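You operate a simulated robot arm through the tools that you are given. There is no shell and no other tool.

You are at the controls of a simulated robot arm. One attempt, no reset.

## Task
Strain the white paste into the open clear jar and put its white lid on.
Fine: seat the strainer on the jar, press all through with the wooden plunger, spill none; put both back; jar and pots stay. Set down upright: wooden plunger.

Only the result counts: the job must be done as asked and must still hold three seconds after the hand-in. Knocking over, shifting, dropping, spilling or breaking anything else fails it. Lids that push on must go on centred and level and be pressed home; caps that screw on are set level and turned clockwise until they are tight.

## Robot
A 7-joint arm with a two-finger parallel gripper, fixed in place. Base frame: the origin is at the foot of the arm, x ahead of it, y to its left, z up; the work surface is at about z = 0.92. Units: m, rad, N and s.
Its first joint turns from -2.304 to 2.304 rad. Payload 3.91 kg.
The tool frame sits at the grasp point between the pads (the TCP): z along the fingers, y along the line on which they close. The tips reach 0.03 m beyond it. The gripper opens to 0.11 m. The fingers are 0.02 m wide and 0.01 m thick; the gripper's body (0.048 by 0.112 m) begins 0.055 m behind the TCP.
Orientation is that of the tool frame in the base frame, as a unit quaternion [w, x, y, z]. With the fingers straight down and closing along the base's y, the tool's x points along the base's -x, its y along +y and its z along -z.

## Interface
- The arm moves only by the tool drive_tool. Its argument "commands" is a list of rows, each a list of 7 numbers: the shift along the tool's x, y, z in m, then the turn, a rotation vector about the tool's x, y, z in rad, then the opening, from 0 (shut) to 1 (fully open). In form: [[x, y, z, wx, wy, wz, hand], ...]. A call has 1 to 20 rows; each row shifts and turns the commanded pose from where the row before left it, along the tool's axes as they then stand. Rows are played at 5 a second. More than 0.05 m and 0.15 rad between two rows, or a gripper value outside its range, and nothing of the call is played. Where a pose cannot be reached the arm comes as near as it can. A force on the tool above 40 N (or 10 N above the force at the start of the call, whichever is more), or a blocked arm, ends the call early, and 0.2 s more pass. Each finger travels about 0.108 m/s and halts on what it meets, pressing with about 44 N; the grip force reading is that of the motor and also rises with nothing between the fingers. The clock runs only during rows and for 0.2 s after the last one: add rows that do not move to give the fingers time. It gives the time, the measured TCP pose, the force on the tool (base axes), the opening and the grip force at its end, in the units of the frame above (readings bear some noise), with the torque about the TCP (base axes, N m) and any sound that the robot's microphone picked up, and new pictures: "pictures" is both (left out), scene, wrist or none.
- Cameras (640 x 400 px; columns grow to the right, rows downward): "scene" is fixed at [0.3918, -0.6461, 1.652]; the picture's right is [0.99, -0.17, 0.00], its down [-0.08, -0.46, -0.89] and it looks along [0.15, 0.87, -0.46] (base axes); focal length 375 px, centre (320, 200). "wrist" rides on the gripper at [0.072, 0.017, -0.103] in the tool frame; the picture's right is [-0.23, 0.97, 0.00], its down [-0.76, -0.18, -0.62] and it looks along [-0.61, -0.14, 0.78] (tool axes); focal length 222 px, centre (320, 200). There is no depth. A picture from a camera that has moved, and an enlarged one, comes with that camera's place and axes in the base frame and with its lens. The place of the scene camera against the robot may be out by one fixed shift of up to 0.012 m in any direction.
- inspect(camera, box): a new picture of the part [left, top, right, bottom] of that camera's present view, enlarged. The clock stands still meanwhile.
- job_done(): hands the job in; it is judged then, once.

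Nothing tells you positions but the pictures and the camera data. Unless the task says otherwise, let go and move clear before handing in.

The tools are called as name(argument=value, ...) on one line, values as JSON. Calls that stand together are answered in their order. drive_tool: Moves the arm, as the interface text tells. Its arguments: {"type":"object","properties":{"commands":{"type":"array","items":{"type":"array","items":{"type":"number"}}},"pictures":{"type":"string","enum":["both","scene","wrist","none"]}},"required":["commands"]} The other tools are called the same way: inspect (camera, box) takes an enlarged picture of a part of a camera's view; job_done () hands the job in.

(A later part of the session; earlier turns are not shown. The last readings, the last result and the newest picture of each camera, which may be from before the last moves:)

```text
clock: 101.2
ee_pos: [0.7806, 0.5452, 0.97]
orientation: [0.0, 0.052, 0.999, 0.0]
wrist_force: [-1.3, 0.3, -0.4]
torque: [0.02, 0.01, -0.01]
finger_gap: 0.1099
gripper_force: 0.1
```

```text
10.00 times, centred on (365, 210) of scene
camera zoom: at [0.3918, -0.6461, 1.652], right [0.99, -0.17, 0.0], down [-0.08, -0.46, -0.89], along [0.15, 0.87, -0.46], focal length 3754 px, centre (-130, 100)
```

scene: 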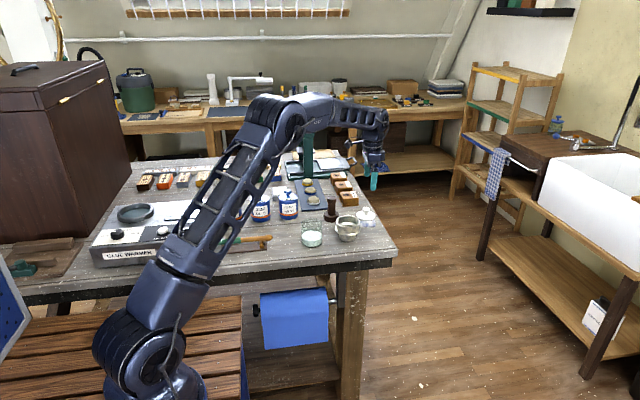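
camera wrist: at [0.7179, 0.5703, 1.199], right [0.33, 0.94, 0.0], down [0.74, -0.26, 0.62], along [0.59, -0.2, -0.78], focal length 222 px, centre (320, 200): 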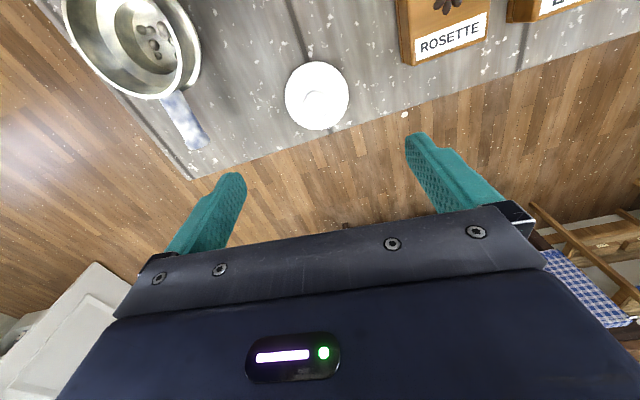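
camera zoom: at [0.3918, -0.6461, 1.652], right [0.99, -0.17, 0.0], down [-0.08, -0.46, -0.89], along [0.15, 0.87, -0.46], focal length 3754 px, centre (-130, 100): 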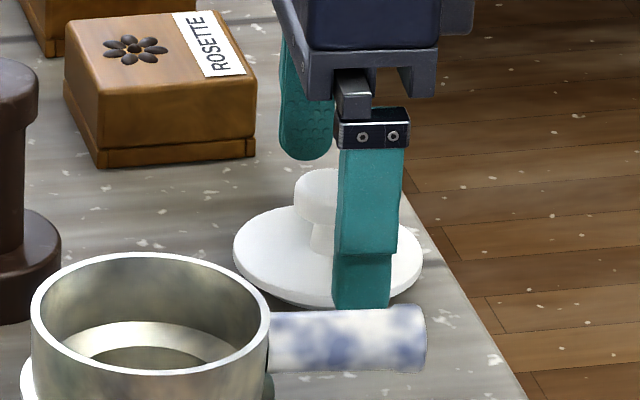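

The knob is centred between the fingers. I'll close on it.

drive_tool(commands=[[0, 0, 0, 0, 0, 0, 0.7], [0, 0, 0, 0, 0, 0, 0.45], [0, 0, 0, 0, 0, 0, 0.35], [0, 0, 0, 0, 0, 0, 0.3], [0, 0, 0, 0, 0, 0, 0.25], [0, 0, 0, 0, 0, 0, 0.1], [0, 0, 0, 0, 0, 0, 0], [0, 0, 0, 0, 0, 0, 0]], pictures="none")

inspect(camera="wrist", box=[200, 60, 440, 240])

inspect(camera="scene", box=[340, 190, 390, 230])

```text
clock: 103.0
ee_pos: [0.7819, 0.5449, 0.971]
orientation: [0.0, 0.052, 0.999, 0.0]
wrist_force: [-0.1, -1.1, 0.6]
torque: [0.01, 0.01, 0.04]
finger_gap: 0.0257
gripper_force: 43.7
```

```text
2.22 times, centred on (320, 150) of wrist
camera zoom: at [0.7106, 0.5691, 1.0736], right [0.33, 0.94, 0.0], down [0.74, -0.26, 0.62], along [0.59, -0.2, -0.78], focal length 494 px, centre (320, 311)
```

zoom: 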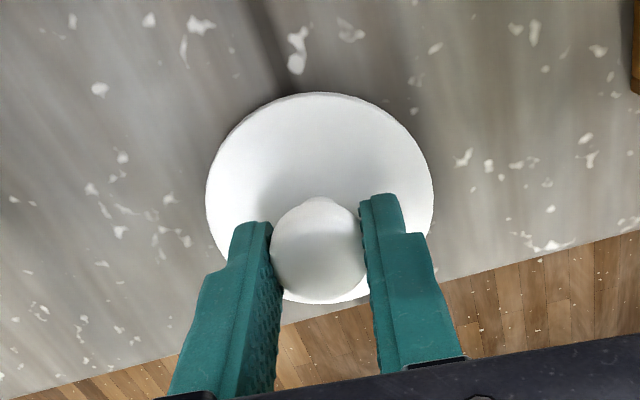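

```text
10.00 times, centred on (365, 210) of scene
camera zoom: at [0.3918, -0.6461, 1.652], right [0.99, -0.17, 0.0], down [-0.08, -0.46, -0.89], along [0.15, 0.87, -0.46], focal length 3754 px, centre (-130, 100)
```

zoom: 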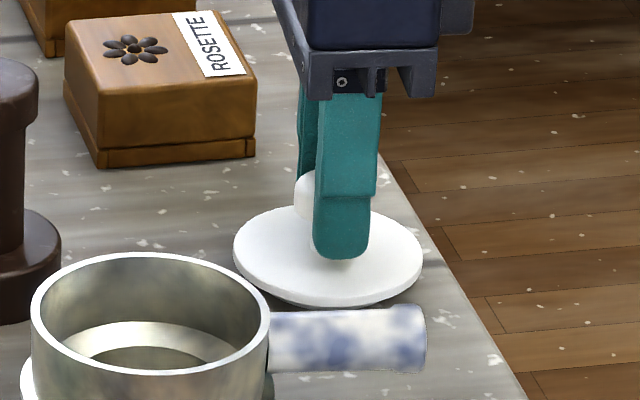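

The knob is gripped at 0.0257 m. I'll lift 6 mm and hold to check that it stays level and doesn't creep.

drive_tool(commands=[[0, 0, -0.002, 0, 0, 0, 0], [0, 0, -0.003, 0, 0, 0, 0], [0, 0, -0.003, 0, 0, 0, 0], [0, 0, 0, 0, 0, 0, 0], [0, 0, 0, 0, 0, 0, 0], [0, 0, 0, 0, 0, 0, 0]], pictures="none")

inspect(camera="wrist", box=[200, 60, 440, 240])

inspect(camera="scene", box=[340, 190, 390, 230])

```text
clock: 104.4
ee_pos: [0.7807, 0.5443, 0.9781]
orientation: [-0.001, 0.053, 0.999, -0.001]
wrist_force: [0.7, 0.0, -0.1]
torque: [-0.03, 0.03, -0.02]
finger_gap: 0.0256
gripper_force: 43.6
```

```text
2.22 times, centred on (320, 150) of wrist
camera zoom: at [0.7114, 0.5686, 1.0818], right [0.33, 0.94, 0.0], down [0.74, -0.26, 0.62], along [0.59, -0.2, -0.78], focal length 494 px, centre (320, 311)
```

zoom: 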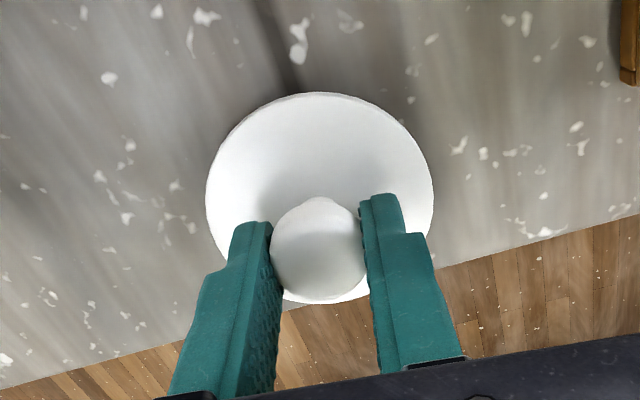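

```text
10.00 times, centred on (365, 210) of scene
camera zoom: at [0.3918, -0.6461, 1.652], right [0.99, -0.17, 0.0], down [-0.08, -0.46, -0.89], along [0.15, 0.87, -0.46], focal length 3754 px, centre (-130, 100)
```

zoom: 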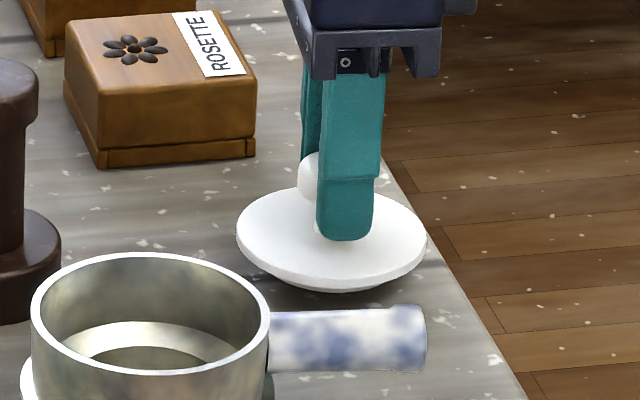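

The lid lifts level and stays steady in the grip. I'll raise it and carry it near the jar, with an offset so the wrist camera can re-measure the jar first.

drive_tool(commands=[[0, 0, -0.015, 0, 0, 0, 0], [0, 0, -0.03, 0, 0, 0, 0], [0, 0, -0.035, 0, 0, 0, 0], [0, 0, -0.035, 0, 0, 0, 0], [0, 0, -0.035, 0, 0, 0, 0], [0, 0, -0.02, 0, 0, 0, 0], [0.0106, -0.0103, 0, 0, 0, 0, 0], [0.0211, -0.0206, 0, 0, 0, 0, 0], [0.0211, -0.0206, 0, 0, 0, 0, 0], [0.0211, -0.0206, 0, 0, 0, 0, 0], [0.0211, -0.0206, 0, 0, 0, 0, 0], [0.0211, -0.0206, 0, 0, 0, 0, 0], [0.0211, -0.0206, 0, 0, 0, 0, 0], [0.0211, -0.0206, 0, 0, 0, 0, 0], [0.0105, -0.01, 0, 0, 0, 0, 0], [0, 0, 0, 0, 0, 0, 0], [0, 0, 0, 0, 0, 0, 0]])

inspect(camera="wrist", box=[220, 0, 420, 120])

inspect(camera="scene", box=[290, 180, 380, 250])

```text
clock: 108.0
ee_pos: [0.5959, 0.3981, 1.1469]
orientation: [0.0, 0.052, 0.999, 0.0]
wrist_force: [-0.1, -0.3, -0.3]
torque: [-0.01, 0.01, 0.04]
finger_gap: 0.0254
gripper_force: 43.8
camera wrist: at [0.5255, 0.4223, 1.2503], right [0.33, 0.94, 0.0], down [0.74, -0.26, 0.62], along [0.59, -0.2, -0.78], focal length 222 px, centre (320, 200)
```

scene: 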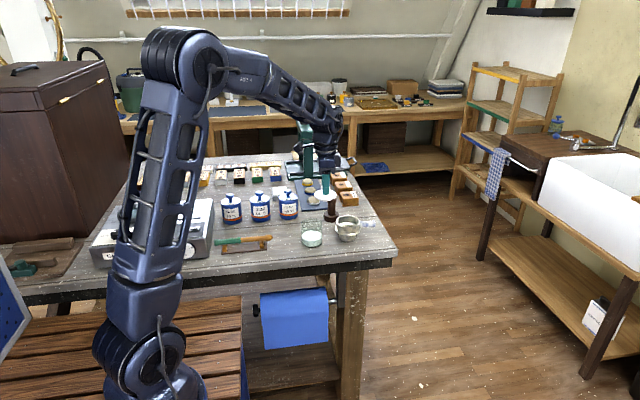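
wrist: 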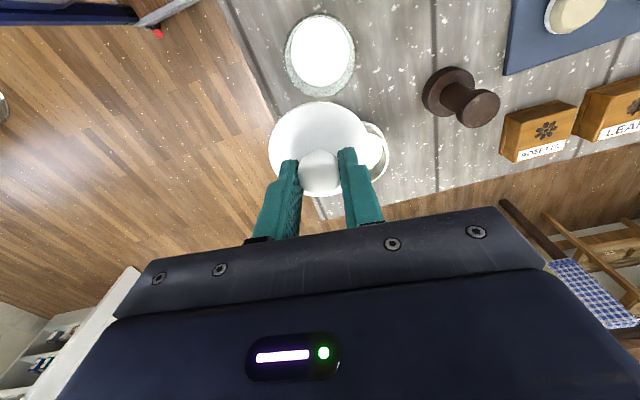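

```text
3.20 times, centred on (320, 60) of wrist
camera zoom: at [0.5255, 0.4223, 1.2503], right [0.33, 0.94, 0.0], down [0.74, -0.26, 0.62], along [0.59, -0.2, -0.78], focal length 711 px, centre (320, 648)
```

zoom: 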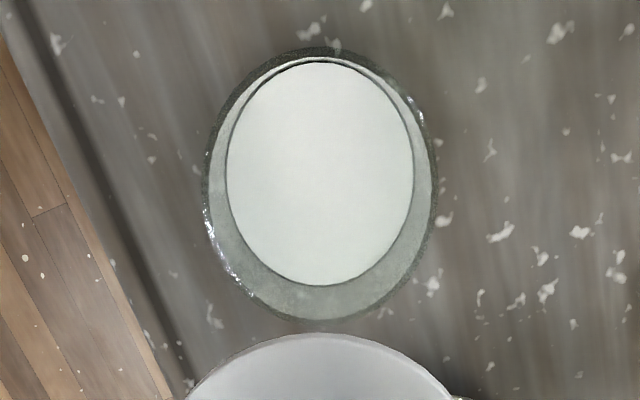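

```text
5.71 times, centred on (335, 215) of scene
camera zoom: at [0.3918, -0.6461, 1.652], right [0.99, -0.17, 0.0], down [-0.08, -0.46, -0.89], along [0.15, 0.87, -0.46], focal length 2145 px, centre (234, 114)
```

zoom: 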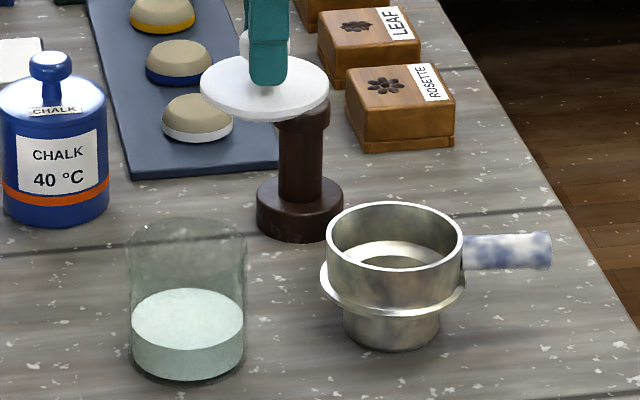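

The jar's rim is fully visible and centred at about (0.5526, 0.4135), so it hasn't moved. I'll bring the lid over it and stop just above the rim for a final alignment check.

drive_tool(commands=[[0.009, 0.0022, 0, 0, 0, 0, 0], [0.0145, 0.0036, 0, 0, 0, 0, 0], [0.0145, 0.0036, 0, 0, 0, 0, 0], [0.0062, 0.0016, 0, 0, 0, 0, 0], [0, 0, 0.015, 0, 0, 0, 0], [0, 0, 0.02, 0, 0, 0, 0], [0, 0, 0.02, 0, 0, 0, 0], [0, 0, 0.015, 0, 0, 0, 0], [0, 0, 0.01, 0, 0, 0, 0], [0, 0, 0, 0, 0, 0, 0], [0, 0, 0, 0, 0, 0, 0]])

inspect(camera="scene", box=[292, 205, 334, 235])

inspect(camera="wrist", box=[250, 50, 390, 150])

```text
clock: 110.4
ee_pos: [0.5527, 0.4152, 1.0684]
orientation: [0.0, 0.052, 0.999, 0.0]
wrist_force: [0.4, -0.2, -0.1]
torque: [0.02, 0.03, -0.01]
finger_gap: 0.0254
gripper_force: 44.1
camera wrist: at [0.4832, 0.4393, 1.1724], right [0.33, 0.94, 0.0], down [0.74, -0.26, 0.62], along [0.59, -0.2, -0.78], focal length 222 px, centre (320, 200)
```

scene: 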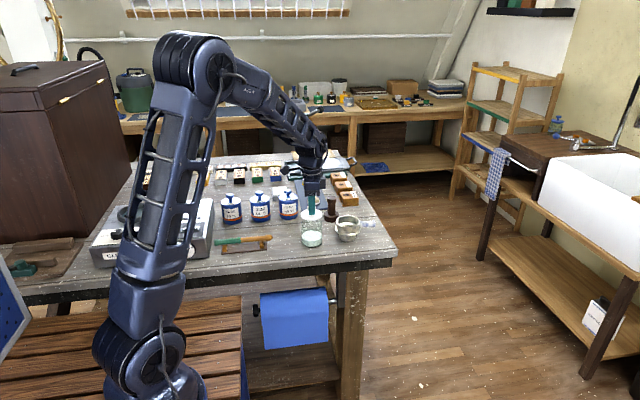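
wrist: 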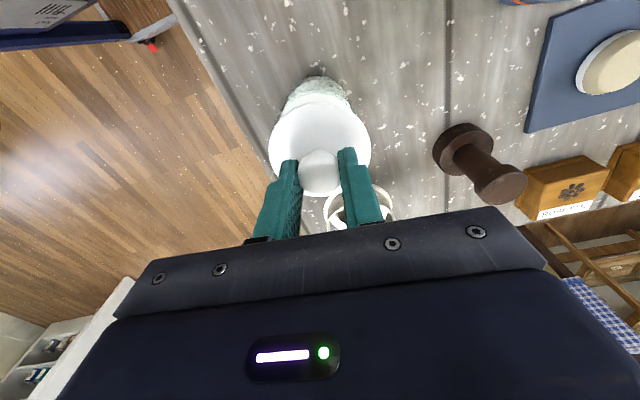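

```text
13.33 times, centred on (313, 220) of scene
camera zoom: at [0.3918, -0.6461, 1.652], right [0.99, -0.17, 0.0], down [-0.08, -0.46, -0.89], along [0.15, 0.87, -0.46], focal length 5005 px, centre (413, -67)
```

zoom: 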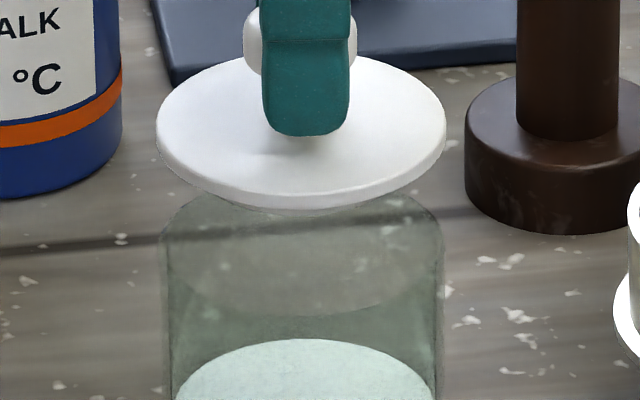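

```text
4.00 times, centred on (320, 100) of wrist
camera zoom: at [0.4832, 0.4393, 1.1724], right [0.33, 0.94, 0.0], down [0.74, -0.26, 0.62], along [0.59, -0.2, -0.78], focal length 888 px, centre (320, 600)
```

zoom: 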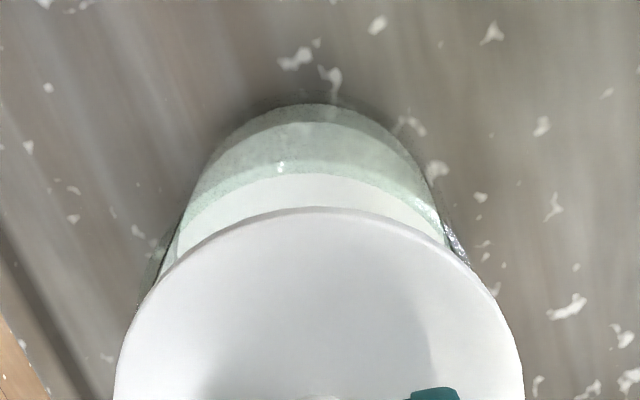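

The scene view shows the lid centred along x, and the wrist view hints at a 1–1.5 mm offset in y. I'll zoom for a finer reading.

inspect(camera="wrist", box=[260, 65, 380, 140])

inspect(camera="scene", box=[298, 205, 328, 235])

```text
5.33 times, centred on (320, 102) of wrist
camera zoom: at [0.4832, 0.4393, 1.1724], right [0.33, 0.94, 0.0], down [0.74, -0.26, 0.62], along [0.59, -0.2, -0.78], focal length 1185 px, centre (320, 720)
```

zoom: 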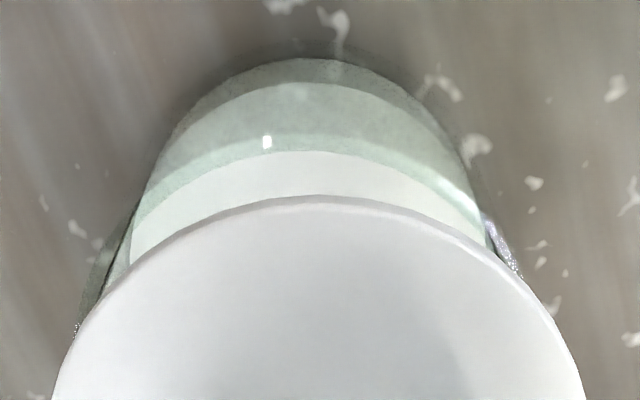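

```text
13.33 times, centred on (313, 220) of scene
camera zoom: at [0.3918, -0.6461, 1.652], right [0.99, -0.17, 0.0], down [-0.08, -0.46, -0.89], along [0.15, 0.87, -0.46], focal length 5005 px, centre (413, -67)
```

zoom: 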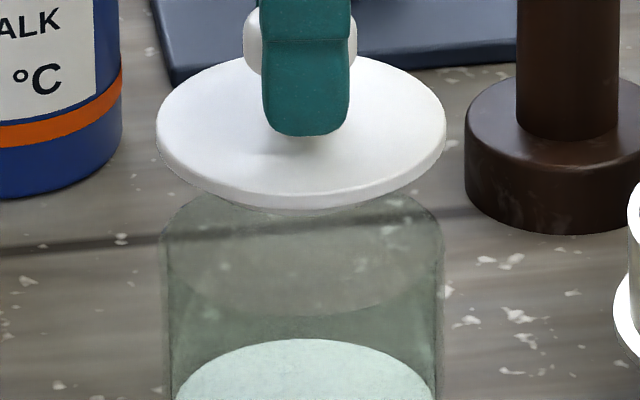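

The jar is about 1.6 mm toward −y of the lid. I'll correct that and recheck.

drive_tool(commands=[[0.0004, -0.0016, 0, 0, 0, 0, 0], [0, 0, 0, 0, 0, 0, 0], [0, 0, 0, 0, 0, 0, 0]], pictures="none")

inspect(camera="wrist", box=[260, 65, 380, 140])

inspect(camera="scene", box=[298, 205, 328, 235])

```text
clock: 111.2
ee_pos: [0.5538, 0.413, 1.0693]
orientation: [0.0, 0.053, 0.999, 0.0]
wrist_force: [0.5, -0.8, 0.1]
torque: [0.02, 0.0, -0.02]
finger_gap: 0.0253
gripper_force: 43.9
```

```text
5.33 times, centred on (320, 102) of wrist
camera zoom: at [0.4827, 0.4376, 1.1727], right [0.33, 0.94, 0.0], down [0.74, -0.26, 0.62], along [0.59, -0.2, -0.78], focal length 1185 px, centre (320, 720)
```

zoom: 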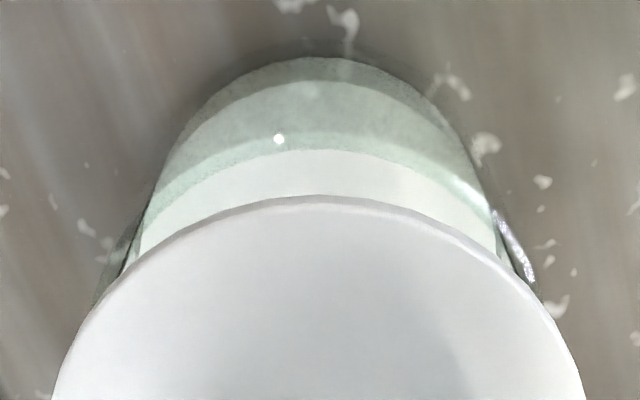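

```text
13.33 times, centred on (313, 220) of scene
camera zoom: at [0.3918, -0.6461, 1.652], right [0.99, -0.17, 0.0], down [-0.08, -0.46, -0.89], along [0.15, 0.87, -0.46], focal length 5005 px, centre (413, -67)
```

zoom: 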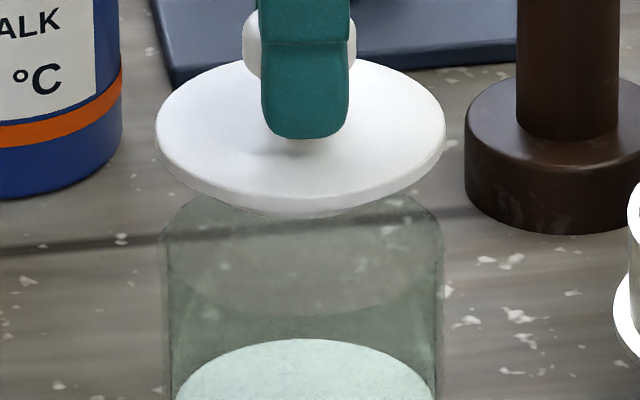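

The lid is now centred over the jar in both views. I'll lower it slowly until contact.

drive_tool(commands=[[0, 0, 0.006, 0, 0, 0, 0], [0, 0, 0.006, 0, 0, 0, 0], [0, 0, 0.005, 0, 0, 0, 0], [0, 0, 0.003, 0, 0, 0, 0], [0, 0, 0, 0, 0, 0, 0]], pictures="none")

inspect(camera="scene", box=[294, 208, 334, 248])

```text
clock: 112.4
ee_pos: [0.5524, 0.4133, 1.0485]
orientation: [0.0, 0.052, 0.999, 0.0]
wrist_force: [-0.5, 0.2, 0.1]
torque: [-0.01, -0.01, -0.02]
finger_gap: 0.0255
gripper_force: 43.9
```

```text
10.00 times, centred on (314, 228) of scene
camera zoom: at [0.3918, -0.6461, 1.652], right [0.99, -0.17, 0.0], down [-0.08, -0.46, -0.89], along [0.15, 0.87, -0.46], focal length 3754 px, centre (380, -80)
```

zoom: 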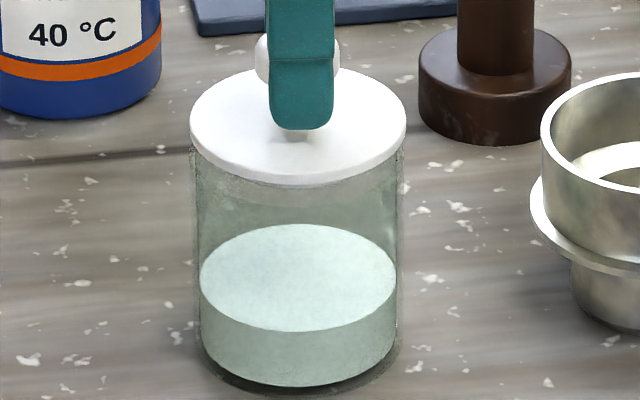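

drive_tool(commands=[[0, 0, 0.002, 0, 0, 0, 0], [0, 0, 0.002, 0, 0, 0, 0], [0, 0, 0.001, 0, 0, 0, 0], [0, 0, 0, 0, 0, 0, 0]], pictures="none")

inspect(camera="scene", box=[294, 208, 334, 248])

```text
clock: 113.4
ee_pos: [0.5529, 0.4135, 1.0435]
orientation: [0.0, 0.053, 0.999, 0.001]
wrist_force: [0.4, -0.1, 0.7]
torque: [-0.01, -0.01, 0.03]
finger_gap: 0.0255
gripper_force: 43.9
```

```text
10.00 times, centred on (314, 228) of scene
camera zoom: at [0.3918, -0.6461, 1.652], right [0.99, -0.17, 0.0], down [-0.08, -0.46, -0.89], along [0.15, 0.87, -0.46], focal length 3754 px, centre (380, -80)
```

zoom: 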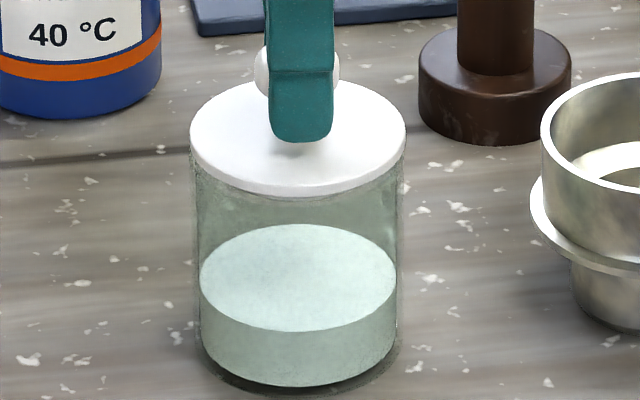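

No resistance yet, and the lid is near the rim. I'll continue in small steps and watch the force.

drive_tool(commands=[[0, 0, 0.001, 0, 0, 0, 0], [0, 0, 0.001, 0, 0, 0, 0], [0, 0, 0, 0, 0, 0, 0]], pictures="none")

drive_tool(commands=[[0, 0, 0.001, 0, 0, 0, 0], [0, 0, 0.001, 0, 0, 0, 0], [0, 0, 0, 0, 0, 0, 0]], pictures="none")

inspect(camera="scene", box=[294, 208, 334, 248])

```text
clock: 114.2
ee_pos: [0.5525, 0.4135, 1.0416]
orientation: [0.0, 0.053, 0.999, 0.0]
wrist_force: [-0.8, -0.2, 0.0]
torque: [0.02, -0.04, 0.01]
finger_gap: 0.0255
gripper_force: 44.0
```

```text
clock: 115.0
ee_pos: [0.5522, 0.4137, 1.0391]
orientation: [0.001, 0.053, 0.999, 0.0]
wrist_force: [0.2, -0.4, 0.6]
torque: [-0.01, 0.0, 0.02]
finger_gap: 0.0254
gripper_force: 44.2
```

```text
10.00 times, centred on (314, 228) of scene
camera zoom: at [0.3918, -0.6461, 1.652], right [0.99, -0.17, 0.0], down [-0.08, -0.46, -0.89], along [0.15, 0.87, -0.46], focal length 3754 px, centre (380, -80)
```

zoom: 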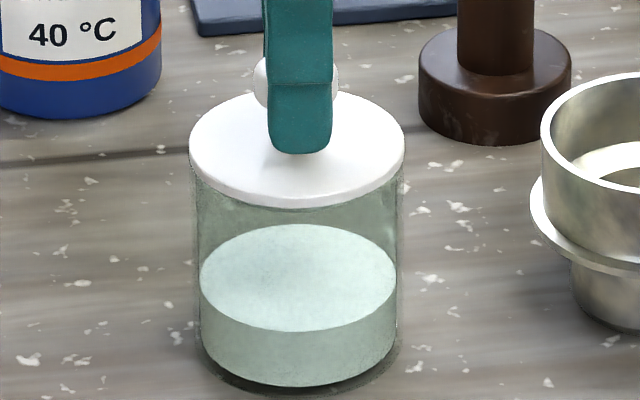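

drive_tool(commands=[[0, 0, 0.001, 0, 0, 0, 0], [0, 0, 0, 0, 0, 0, 0]], pictures="none")

drive_tool(commands=[[0, 0, 0.001, 0, 0, 0, 0], [0, 0, 0, 0, 0, 0, 0]], pictures="none")

inspect(camera="scene", box=[294, 208, 334, 248])

```text
clock: 115.6
ee_pos: [0.5529, 0.413, 1.0382]
orientation: [0.0, 0.053, 0.999, 0.0]
wrist_force: [0.6, 0.4, 0.3]
torque: [0.01, 0.04, 0.01]
finger_gap: 0.0251
gripper_force: 44.1
```

```text
clock: 116.2
ee_pos: [0.5527, 0.4128, 1.0399]
orientation: [0.001, 0.053, 0.999, 0.001]
wrist_force: [0.7, 0.2, 14.0]
torque: [0.0, 0.06, 0.06]
finger_gap: 0.0253
gripper_force: 43.9
heard: snap
```

```text
10.00 times, centred on (314, 228) of scene
camera zoom: at [0.3918, -0.6461, 1.652], right [0.99, -0.17, 0.0], down [-0.08, -0.46, -0.89], along [0.15, 0.87, -0.46], focal length 3754 px, centre (380, -80)
```

zoom: 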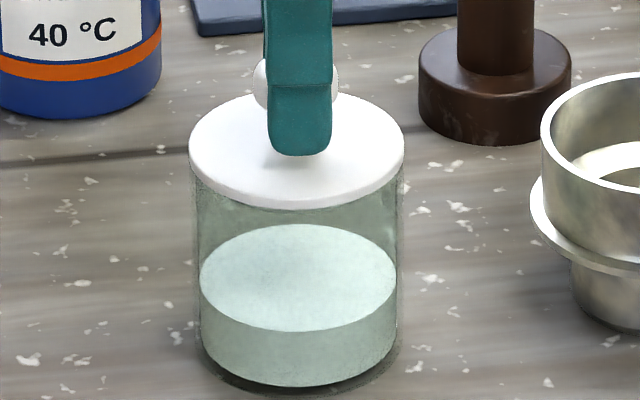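

A snap was heard at 14 N. I'll press slightly more to make sure it is fully home, then ease off.

drive_tool(commands=[[0, 0, 0.0008, 0, 0, 0, 0], [0, 0, 0, 0, 0, 0, 0]], pictures="none")

inspect(camera="scene", box=[294, 208, 334, 248])

```text
clock: 116.8
ee_pos: [0.5523, 0.4145, 1.0388]
orientation: [0.001, 0.052, 0.999, 0.001]
wrist_force: [-3.4, -7.2, 38.9]
torque: [-0.19, 0.28, 0.04]
finger_gap: 0.0252
gripper_force: 43.9
```

```text
10.00 times, centred on (314, 228) of scene
camera zoom: at [0.3918, -0.6461, 1.652], right [0.99, -0.17, 0.0], down [-0.08, -0.46, -0.89], along [0.15, 0.87, -0.46], focal length 3754 px, centre (380, -80)
```

zoom: 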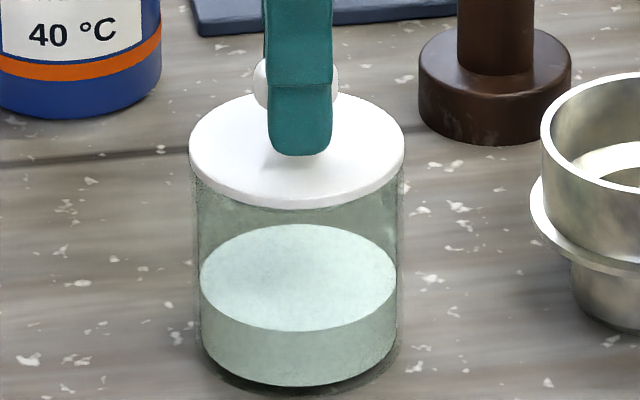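

The lid is home at 39 N with no further travel. I'll relieve the force and then release the knob gradually.

drive_tool(commands=[[0, 0, -0.001, 0, 0, 0, 0], [0, 0, -0.0008, 0, 0, 0, 0], [0, 0, 0, 0, 0, 0, 0]], pictures="none")

```text
clock: 117.6
ee_pos: [0.5535, 0.4131, 1.037]
orientation: [-0.001, 0.052, 0.999, 0.0]
wrist_force: [1.8, -1.3, 15.8]
torque: [0.01, -0.23, 0.03]
finger_gap: 0.0255
gripper_force: 44.1
```

drive_tool(commands=[[0, 0, -0.0008, 0, 0, 0, 0], [0, 0, 0, 0, 0, 0, 0]], pictures="none")

inspect(camera="scene", box=[294, 208, 334, 248])

```text
clock: 118.2
ee_pos: [0.5525, 0.4126, 1.0376]
orientation: [0.0, 0.053, 0.999, 0.0]
wrist_force: [-0.4, 0.8, -0.4]
torque: [0.0, 0.03, 0.02]
finger_gap: 0.025
gripper_force: 44.0
heard: snap
```

```text
10.00 times, centred on (314, 228) of scene
camera zoom: at [0.3918, -0.6461, 1.652], right [0.99, -0.17, 0.0], down [-0.08, -0.46, -0.89], along [0.15, 0.87, -0.46], focal length 3754 px, centre (380, -80)
```

zoom: 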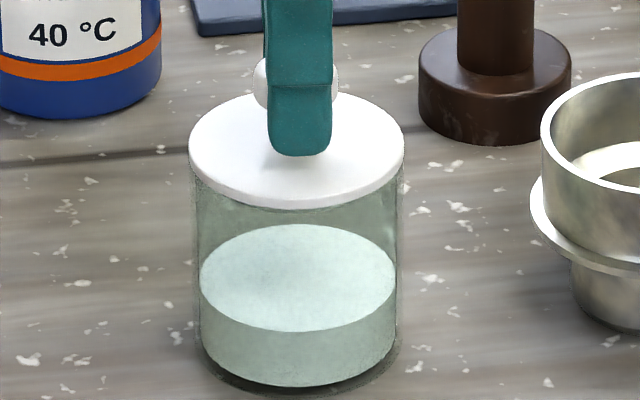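

A second snap came while easing up, so the gripped lid may have pulled back out of its seat. I'll press it home again and this time open the fingers while still pressing.

drive_tool(commands=[[0, 0, 0.001, 0, 0, 0, 0], [0, 0, 0, 0, 0, 0, 0]], pictures="none")

drive_tool(commands=[[0, 0, 0.0008, 0, 0, 0, 0], [0, 0, 0, 0, 0, 0, 0]], pictures="none")

```text
clock: 118.8
ee_pos: [0.5533, 0.4143, 1.0384]
orientation: [0.0, 0.052, 0.999, 0.0]
wrist_force: [0.4, 0.4, -0.9]
torque: [0.0, -0.03, -0.02]
finger_gap: 0.0253
gripper_force: 43.3
```

```text
clock: 119.4
ee_pos: [0.5522, 0.4134, 1.0365]
orientation: [0.0, 0.052, 0.999, 0.0]
wrist_force: [-0.3, 0.8, -0.2]
torque: [0.02, 0.0, -0.04]
finger_gap: 0.0248
gripper_force: 43.8
```

drive_tool(commands=[[0, 0, 0.0006, 0, 0, 0, 0], [0, 0, 0, 0, 0, 0, 0]], pictures="none")

inspect(camera="wrist", box=[260, 65, 380, 140])

inspect(camera="scene", box=[298, 212, 328, 242])

```text
clock: 120.0
ee_pos: [0.5528, 0.4121, 1.0378]
orientation: [0.001, 0.052, 0.999, 0.001]
wrist_force: [2.1, 0.8, 10.2]
torque: [0.0, -0.01, -0.1]
finger_gap: 0.0251
gripper_force: 43.5
```

```text
5.33 times, centred on (320, 102) of wrist
camera zoom: at [0.4828, 0.4372, 1.141], right [0.33, 0.94, 0.0], down [0.74, -0.26, 0.62], along [0.59, -0.2, -0.78], focal length 1185 px, centre (320, 720)
```

zoom: 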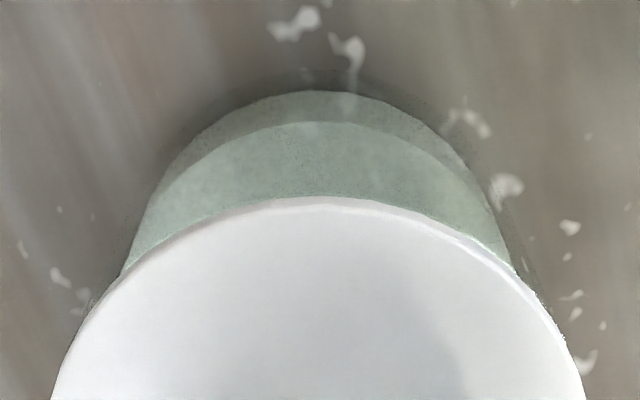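

```text
13.33 times, centred on (313, 227) of scene
camera zoom: at [0.3918, -0.6461, 1.652], right [0.99, -0.17, 0.0], down [-0.08, -0.46, -0.89], along [0.15, 0.87, -0.46], focal length 5005 px, centre (413, -160)
```

zoom: 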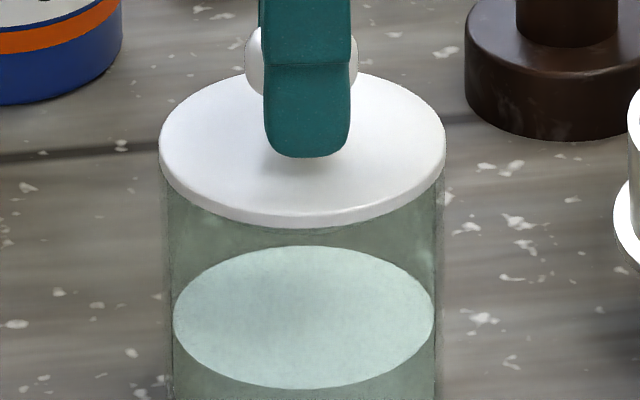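

Contact is back at 10 N without a snap yet. I'll press a little more.

drive_tool(commands=[[0, 0, 0.0005, 0, 0, 0, 0], [0, 0, 0, 0, 0, 0, 0]], pictures="none")

```text
clock: 120.6
ee_pos: [0.5533, 0.4125, 1.0368]
orientation: [0.001, 0.052, 0.999, 0.001]
wrist_force: [0.2, -0.9, 20.0]
torque: [-0.01, 0.04, 0.05]
finger_gap: 0.0244
gripper_force: 43.9
```

drive_tool(commands=[[0, 0, 0.0005, 0, 0, 0, 0], [0, 0, 0, 0, 0, 0, 0]], pictures="none")

inspect(camera="scene", box=[294, 208, 334, 248])

```text
clock: 121.2
ee_pos: [0.5528, 0.4132, 1.0365]
orientation: [0.001, 0.052, 0.999, 0.001]
wrist_force: [1.8, -2.2, 32.6]
torque: [-0.02, 0.0, 0.08]
finger_gap: 0.0244
gripper_force: 43.6
```

```text
10.00 times, centred on (314, 228) of scene
camera zoom: at [0.3918, -0.6461, 1.652], right [0.99, -0.17, 0.0], down [-0.08, -0.46, -0.89], along [0.15, 0.87, -0.46], focal length 3754 px, centre (380, -80)
```

zoom: 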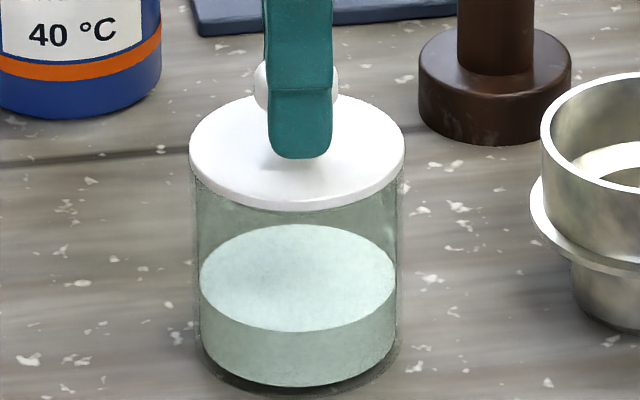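

Now 33 N with no new snap. I'll look closely at the seam to judge whether the lid sits flush.

inspect(camera="scene", box=[300, 218, 328, 238])

inspect(camera="wrist", box=[260, 75, 380, 150])

```text
16.00 times, centred on (314, 228) of scene
camera zoom: at [0.3918, -0.6461, 1.652], right [0.99, -0.17, 0.0], down [-0.08, -0.46, -0.89], along [0.15, 0.87, -0.46], focal length 6006 px, centre (416, -248)
```

zoom: 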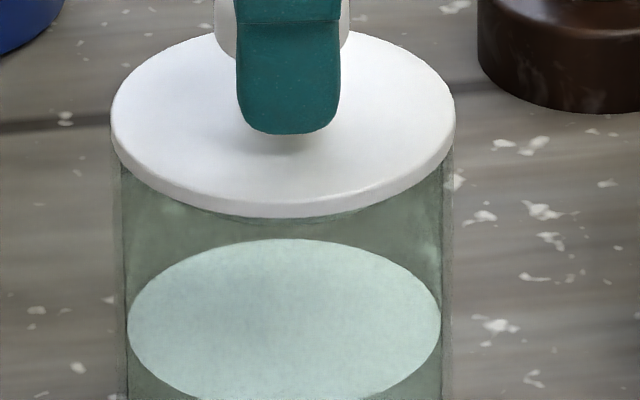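

```text
5.33 times, centred on (320, 112) of wrist
camera zoom: at [0.4827, 0.4372, 1.1406], right [0.33, 0.94, 0.0], down [0.74, -0.26, 0.62], along [0.59, -0.2, -0.78], focal length 1185 px, centre (320, 667)
```

zoom: 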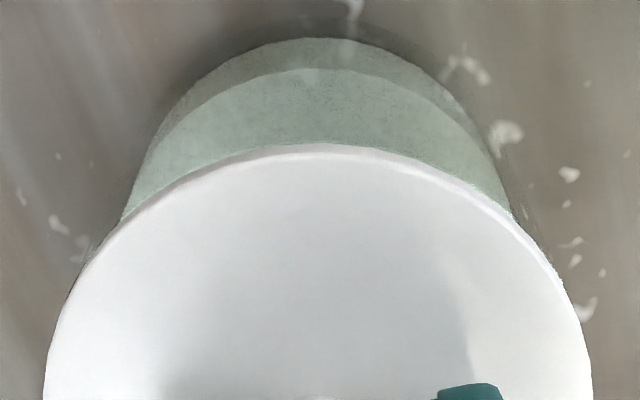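

drive_tool(commands=[[0, 0, 0.0003, 0, 0, 0, 0], [0, 0, 0, 0, 0, 0, 0], [0, 0, 0, 0, 0, 0, 0]], pictures="none")

```text
clock: 122.0
ee_pos: [0.5527, 0.4133, 1.0365]
orientation: [0.0, 0.054, 0.999, 0.001]
wrist_force: [3.4, 2.5, 37.9]
torque: [0.06, -0.11, -0.01]
finger_gap: 0.0247
gripper_force: 43.9
```

It is seated at 38 N. I'll ease part of the load while keeping it pressed, and open the fingers with the lid still held down.

drive_tool(commands=[[0, 0, -0.0008, 0, 0, 0, 0], [0, 0, 0, 0, 0, 0, 0]], pictures="none")

```text
clock: 122.6
ee_pos: [0.5518, 0.4131, 1.0371]
orientation: [0.0, 0.052, 0.999, 0.0]
wrist_force: [6.1, 5.3, 25.6]
torque: [0.13, -0.21, 0.1]
finger_gap: 0.0247
gripper_force: 44.4
```

drive_tool(commands=[[0, 0, 0, 0, 0, 0, 0.24], [0, 0, 0, 0, 0, 0, 0.27], [0, 0, 0, 0, 0, 0, 0.32], [0, 0, 0, 0, 0, 0, 0.4], [0, 0, 0, 0, 0, 0, 0.5], [0, 0, 0, 0, 0, 0, 0.5]], pictures="none")

inspect(camera="scene", box=[294, 208, 334, 248])

inspect(camera="wrist", box=[220, 60, 420, 210])

```text
clock: 124.0
ee_pos: [0.5526, 0.4126, 1.0359]
orientation: [0.001, 0.052, 0.999, 0.001]
wrist_force: [0.2, 0.2, -0.6]
torque: [0.0, 0.01, -0.02]
finger_gap: 0.0551
gripper_force: 0.1
heard: snap
```

```text
10.00 times, centred on (314, 228) of scene
camera zoom: at [0.3918, -0.6461, 1.652], right [0.99, -0.17, 0.0], down [-0.08, -0.46, -0.89], along [0.15, 0.87, -0.46], focal length 3754 px, centre (380, -80)
```

zoom: 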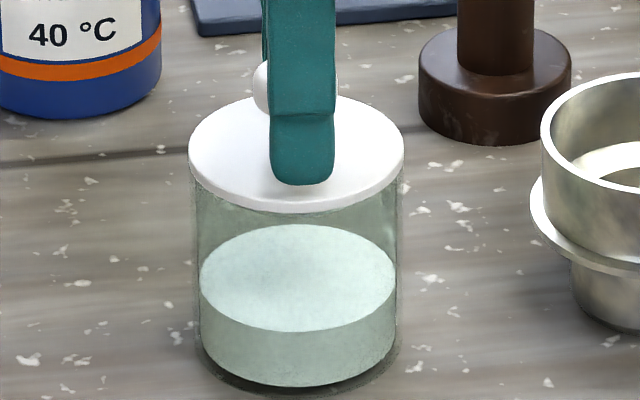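

```text
2.67 times, centred on (320, 135) of wrist
camera zoom: at [0.4828, 0.4371, 1.1401], right [0.33, 0.94, 0.0], down [0.74, -0.26, 0.62], along [0.59, -0.2, -0.78], focal length 592 px, centre (320, 373)
```

zoom: 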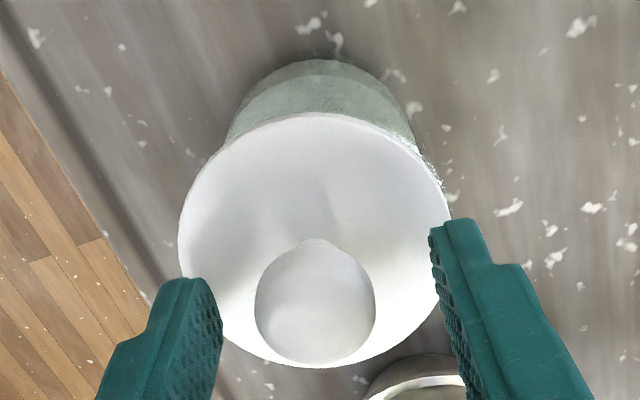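

Another snap sounded as the grip opened, and the lid now looks flush and level. I'll rise, close the fingers, and press gently on top of the knob to confirm it is fully home.

drive_tool(commands=[[0, 0, -0.01, 0, 0, 0, 0.5], [0, 0, -0.02, 0, 0, 0, 0.5], [0, 0, -0.02, 0, 0, 0, 0.5], [0, 0, -0.01, 0, 0, 0, 0.3], [0, 0, 0, 0, 0, 0, 0], [0, 0, 0, 0, 0, 0, 0], [0, 0, 0, 0, 0, 0, 0], [0, 0, 0, 0, 0, 0, 0]])

inspect(camera="scene", box=[294, 208, 334, 248])

inspect(camera="wrist", box=[220, 60, 420, 210])

```text
clock: 125.8
ee_pos: [0.5532, 0.4141, 1.0972]
orientation: [0.001, 0.052, 0.999, 0.0]
wrist_force: [-1.0, 1.1, -0.4]
torque: [0.01, 0.02, 0.03]
finger_gap: 0.0
gripper_force: 38.1
camera wrist: at [0.4829, 0.4378, 1.2005], right [0.33, 0.94, 0.0], down [0.74, -0.26, 0.62], along [0.59, -0.2, -0.78], focal length 222 px, centre (320, 200)
```

scene: 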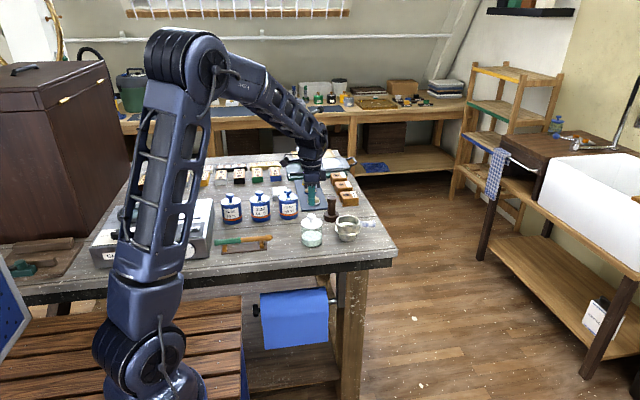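
wrist: 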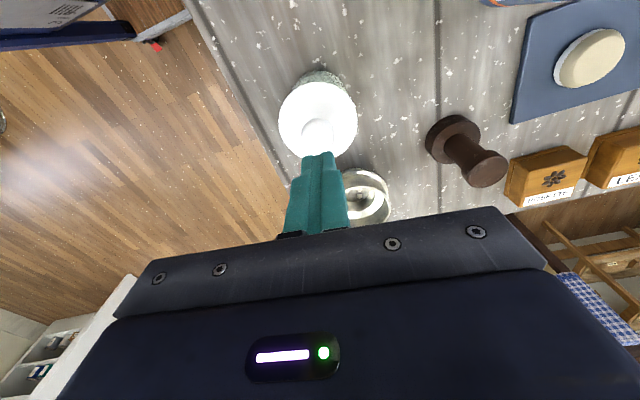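

```text
10.00 times, centred on (314, 228) of scene
camera zoom: at [0.3918, -0.6461, 1.652], right [0.99, -0.17, 0.0], down [-0.08, -0.46, -0.89], along [0.15, 0.87, -0.46], focal length 3754 px, centre (380, -80)
```

zoom: 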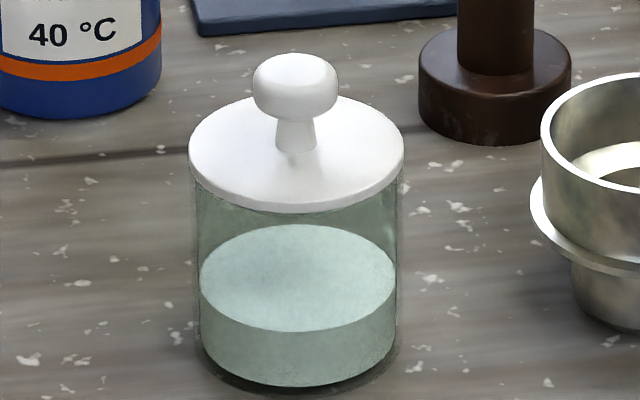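

```text
2.67 times, centred on (320, 135) of wrist
camera zoom: at [0.4829, 0.4378, 1.2005], right [0.33, 0.94, 0.0], down [0.74, -0.26, 0.62], along [0.59, -0.2, -0.78], focal length 592 px, centre (320, 373)
```

zoom: 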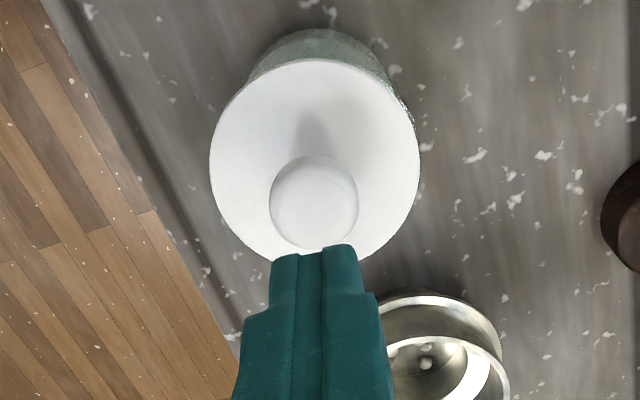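

The closed fingertips line up with the knob. I'll press down on its top in small steps.

drive_tool(commands=[[0, 0, 0.012, 0, 0, 0, 0], [0, 0, 0.012, 0, 0, 0, 0], [0, 0, 0.008, 0, 0, 0, 0], [0, 0, 0.003, 0, 0, 0, 0], [0, 0, 0, 0, 0, 0, 0]], pictures="none")

inspect(camera="scene", box=[294, 203, 334, 243])

```text
clock: 127.0
ee_pos: [0.5515, 0.4129, 1.062]
orientation: [-0.001, 0.051, 0.999, 0.0]
wrist_force: [-0.2, 0.3, 1.2]
torque: [0.03, -0.01, 0.03]
finger_gap: 0.0
gripper_force: 38.1
```

```text
10.00 times, centred on (314, 223) of scene
camera zoom: at [0.3918, -0.6461, 1.652], right [0.99, -0.17, 0.0], down [-0.08, -0.46, -0.89], along [0.15, 0.87, -0.46], focal length 3754 px, centre (380, -30)
```

zoom: 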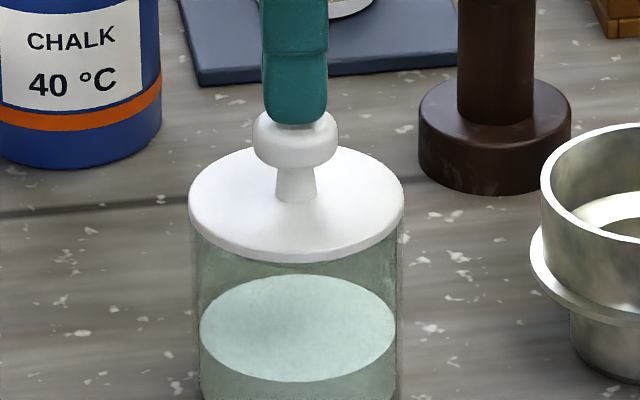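

drive_tool(commands=[[0, 0, 0.001, 0, 0, 0, 0], [0, 0, 0.001, 0, 0, 0, 0], [0, 0, 0, 0, 0, 0, 0]], pictures="none")

drive_tool(commands=[[0, 0, 0.001, 0, 0, 0, 0], [0, 0, 0, 0, 0, 0, 0]], pictures="none")

```text
clock: 127.8
ee_pos: [0.5513, 0.4121, 1.0588]
orientation: [-0.001, 0.053, 0.999, -0.001]
wrist_force: [0.6, 0.5, -0.4]
torque: [-0.04, 0.0, 0.01]
finger_gap: 0.0
gripper_force: 37.5
```

```text
clock: 128.4
ee_pos: [0.5511, 0.4125, 1.0583]
orientation: [0.001, 0.052, 0.999, 0.001]
wrist_force: [-2.5, 0.3, 11.7]
torque: [-0.02, 0.08, -0.02]
finger_gap: 0.0002
gripper_force: 37.9
```

The fingertips are bearing on the knob at 12 N. I'll increase the press to about 25–30 N.

drive_tool(commands=[[0, 0, 0.0006, 0, 0, 0, 0], [0, 0, 0, 0, 0, 0, 0]], pictures="none")

drive_tool(commands=[[0, 0, 0.0004, 0, 0, 0, 0], [0, 0, 0, 0, 0, 0, 0]], pictures="none")

inspect(camera="scene", box=[294, 208, 334, 248])

```text
clock: 129.0
ee_pos: [0.553, 0.4131, 1.0591]
orientation: [0.001, 0.053, 0.999, 0.0]
wrist_force: [-5.3, -0.5, 21.5]
torque: [-0.01, 0.18, 0.02]
finger_gap: 0.0
gripper_force: 37.4
```

```text
clock: 129.6
ee_pos: [0.5526, 0.4134, 1.0585]
orientation: [0.001, 0.053, 0.999, 0.001]
wrist_force: [-1.4, 1.1, 30.4]
torque: [0.0, 0.05, 0.01]
finger_gap: 0.0
gripper_force: 37.3
```

```text
10.00 times, centred on (314, 228) of scene
camera zoom: at [0.3918, -0.6461, 1.652], right [0.99, -0.17, 0.0], down [-0.08, -0.46, -0.89], along [0.15, 0.87, -0.46], focal length 3754 px, centre (380, -80)
```

zoom: 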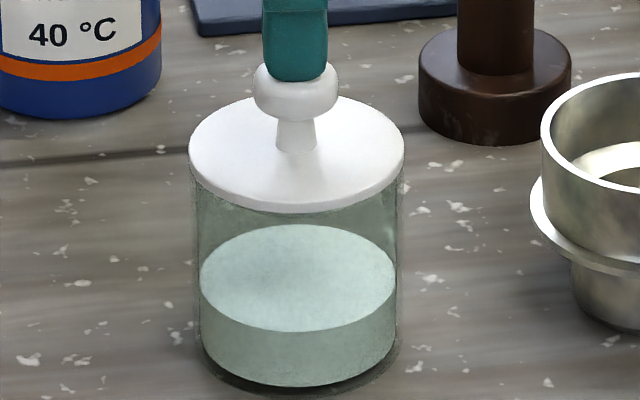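

At 30 N the lid doesn't move and there is no new snap, so it is home. I'll back off smoothly and move clear.

drive_tool(commands=[[0, 0, 0.0003, 0, 0, 0, 0], [0, 0, 0, 0, 0, 0, 0], [0, 0, -0.001, 0, 0, 0, 0], [0, 0, -0.001, 0, 0, 0, 0], [0, 0, -0.002, 0, 0, 0, 0], [0, 0, -0.005, 0, 0, 0, 0], [0, 0, -0.01, 0, 0, 0, 0], [0, 0, 0, 0, 0, 0, 0]], pictures="none")

inspect(camera="scene", box=[294, 208, 334, 248])

```text
clock: 131.4
ee_pos: [0.5544, 0.4126, 1.077]
orientation: [0.0, 0.053, 0.999, 0.0]
wrist_force: [0.4, -0.4, 0.4]
torque: [0.0, -0.01, 0.0]
finger_gap: 0.0001
gripper_force: 37.8
```

```text
10.00 times, centred on (314, 228) of scene
camera zoom: at [0.3918, -0.6461, 1.652], right [0.99, -0.17, 0.0], down [-0.08, -0.46, -0.89], along [0.15, 0.87, -0.46], focal length 3754 px, centre (380, -80)
```

zoom: 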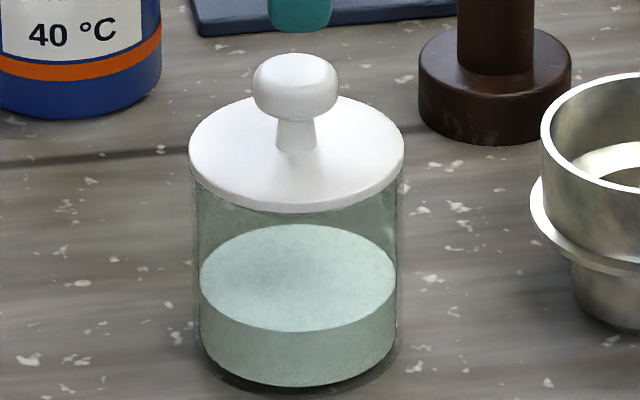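

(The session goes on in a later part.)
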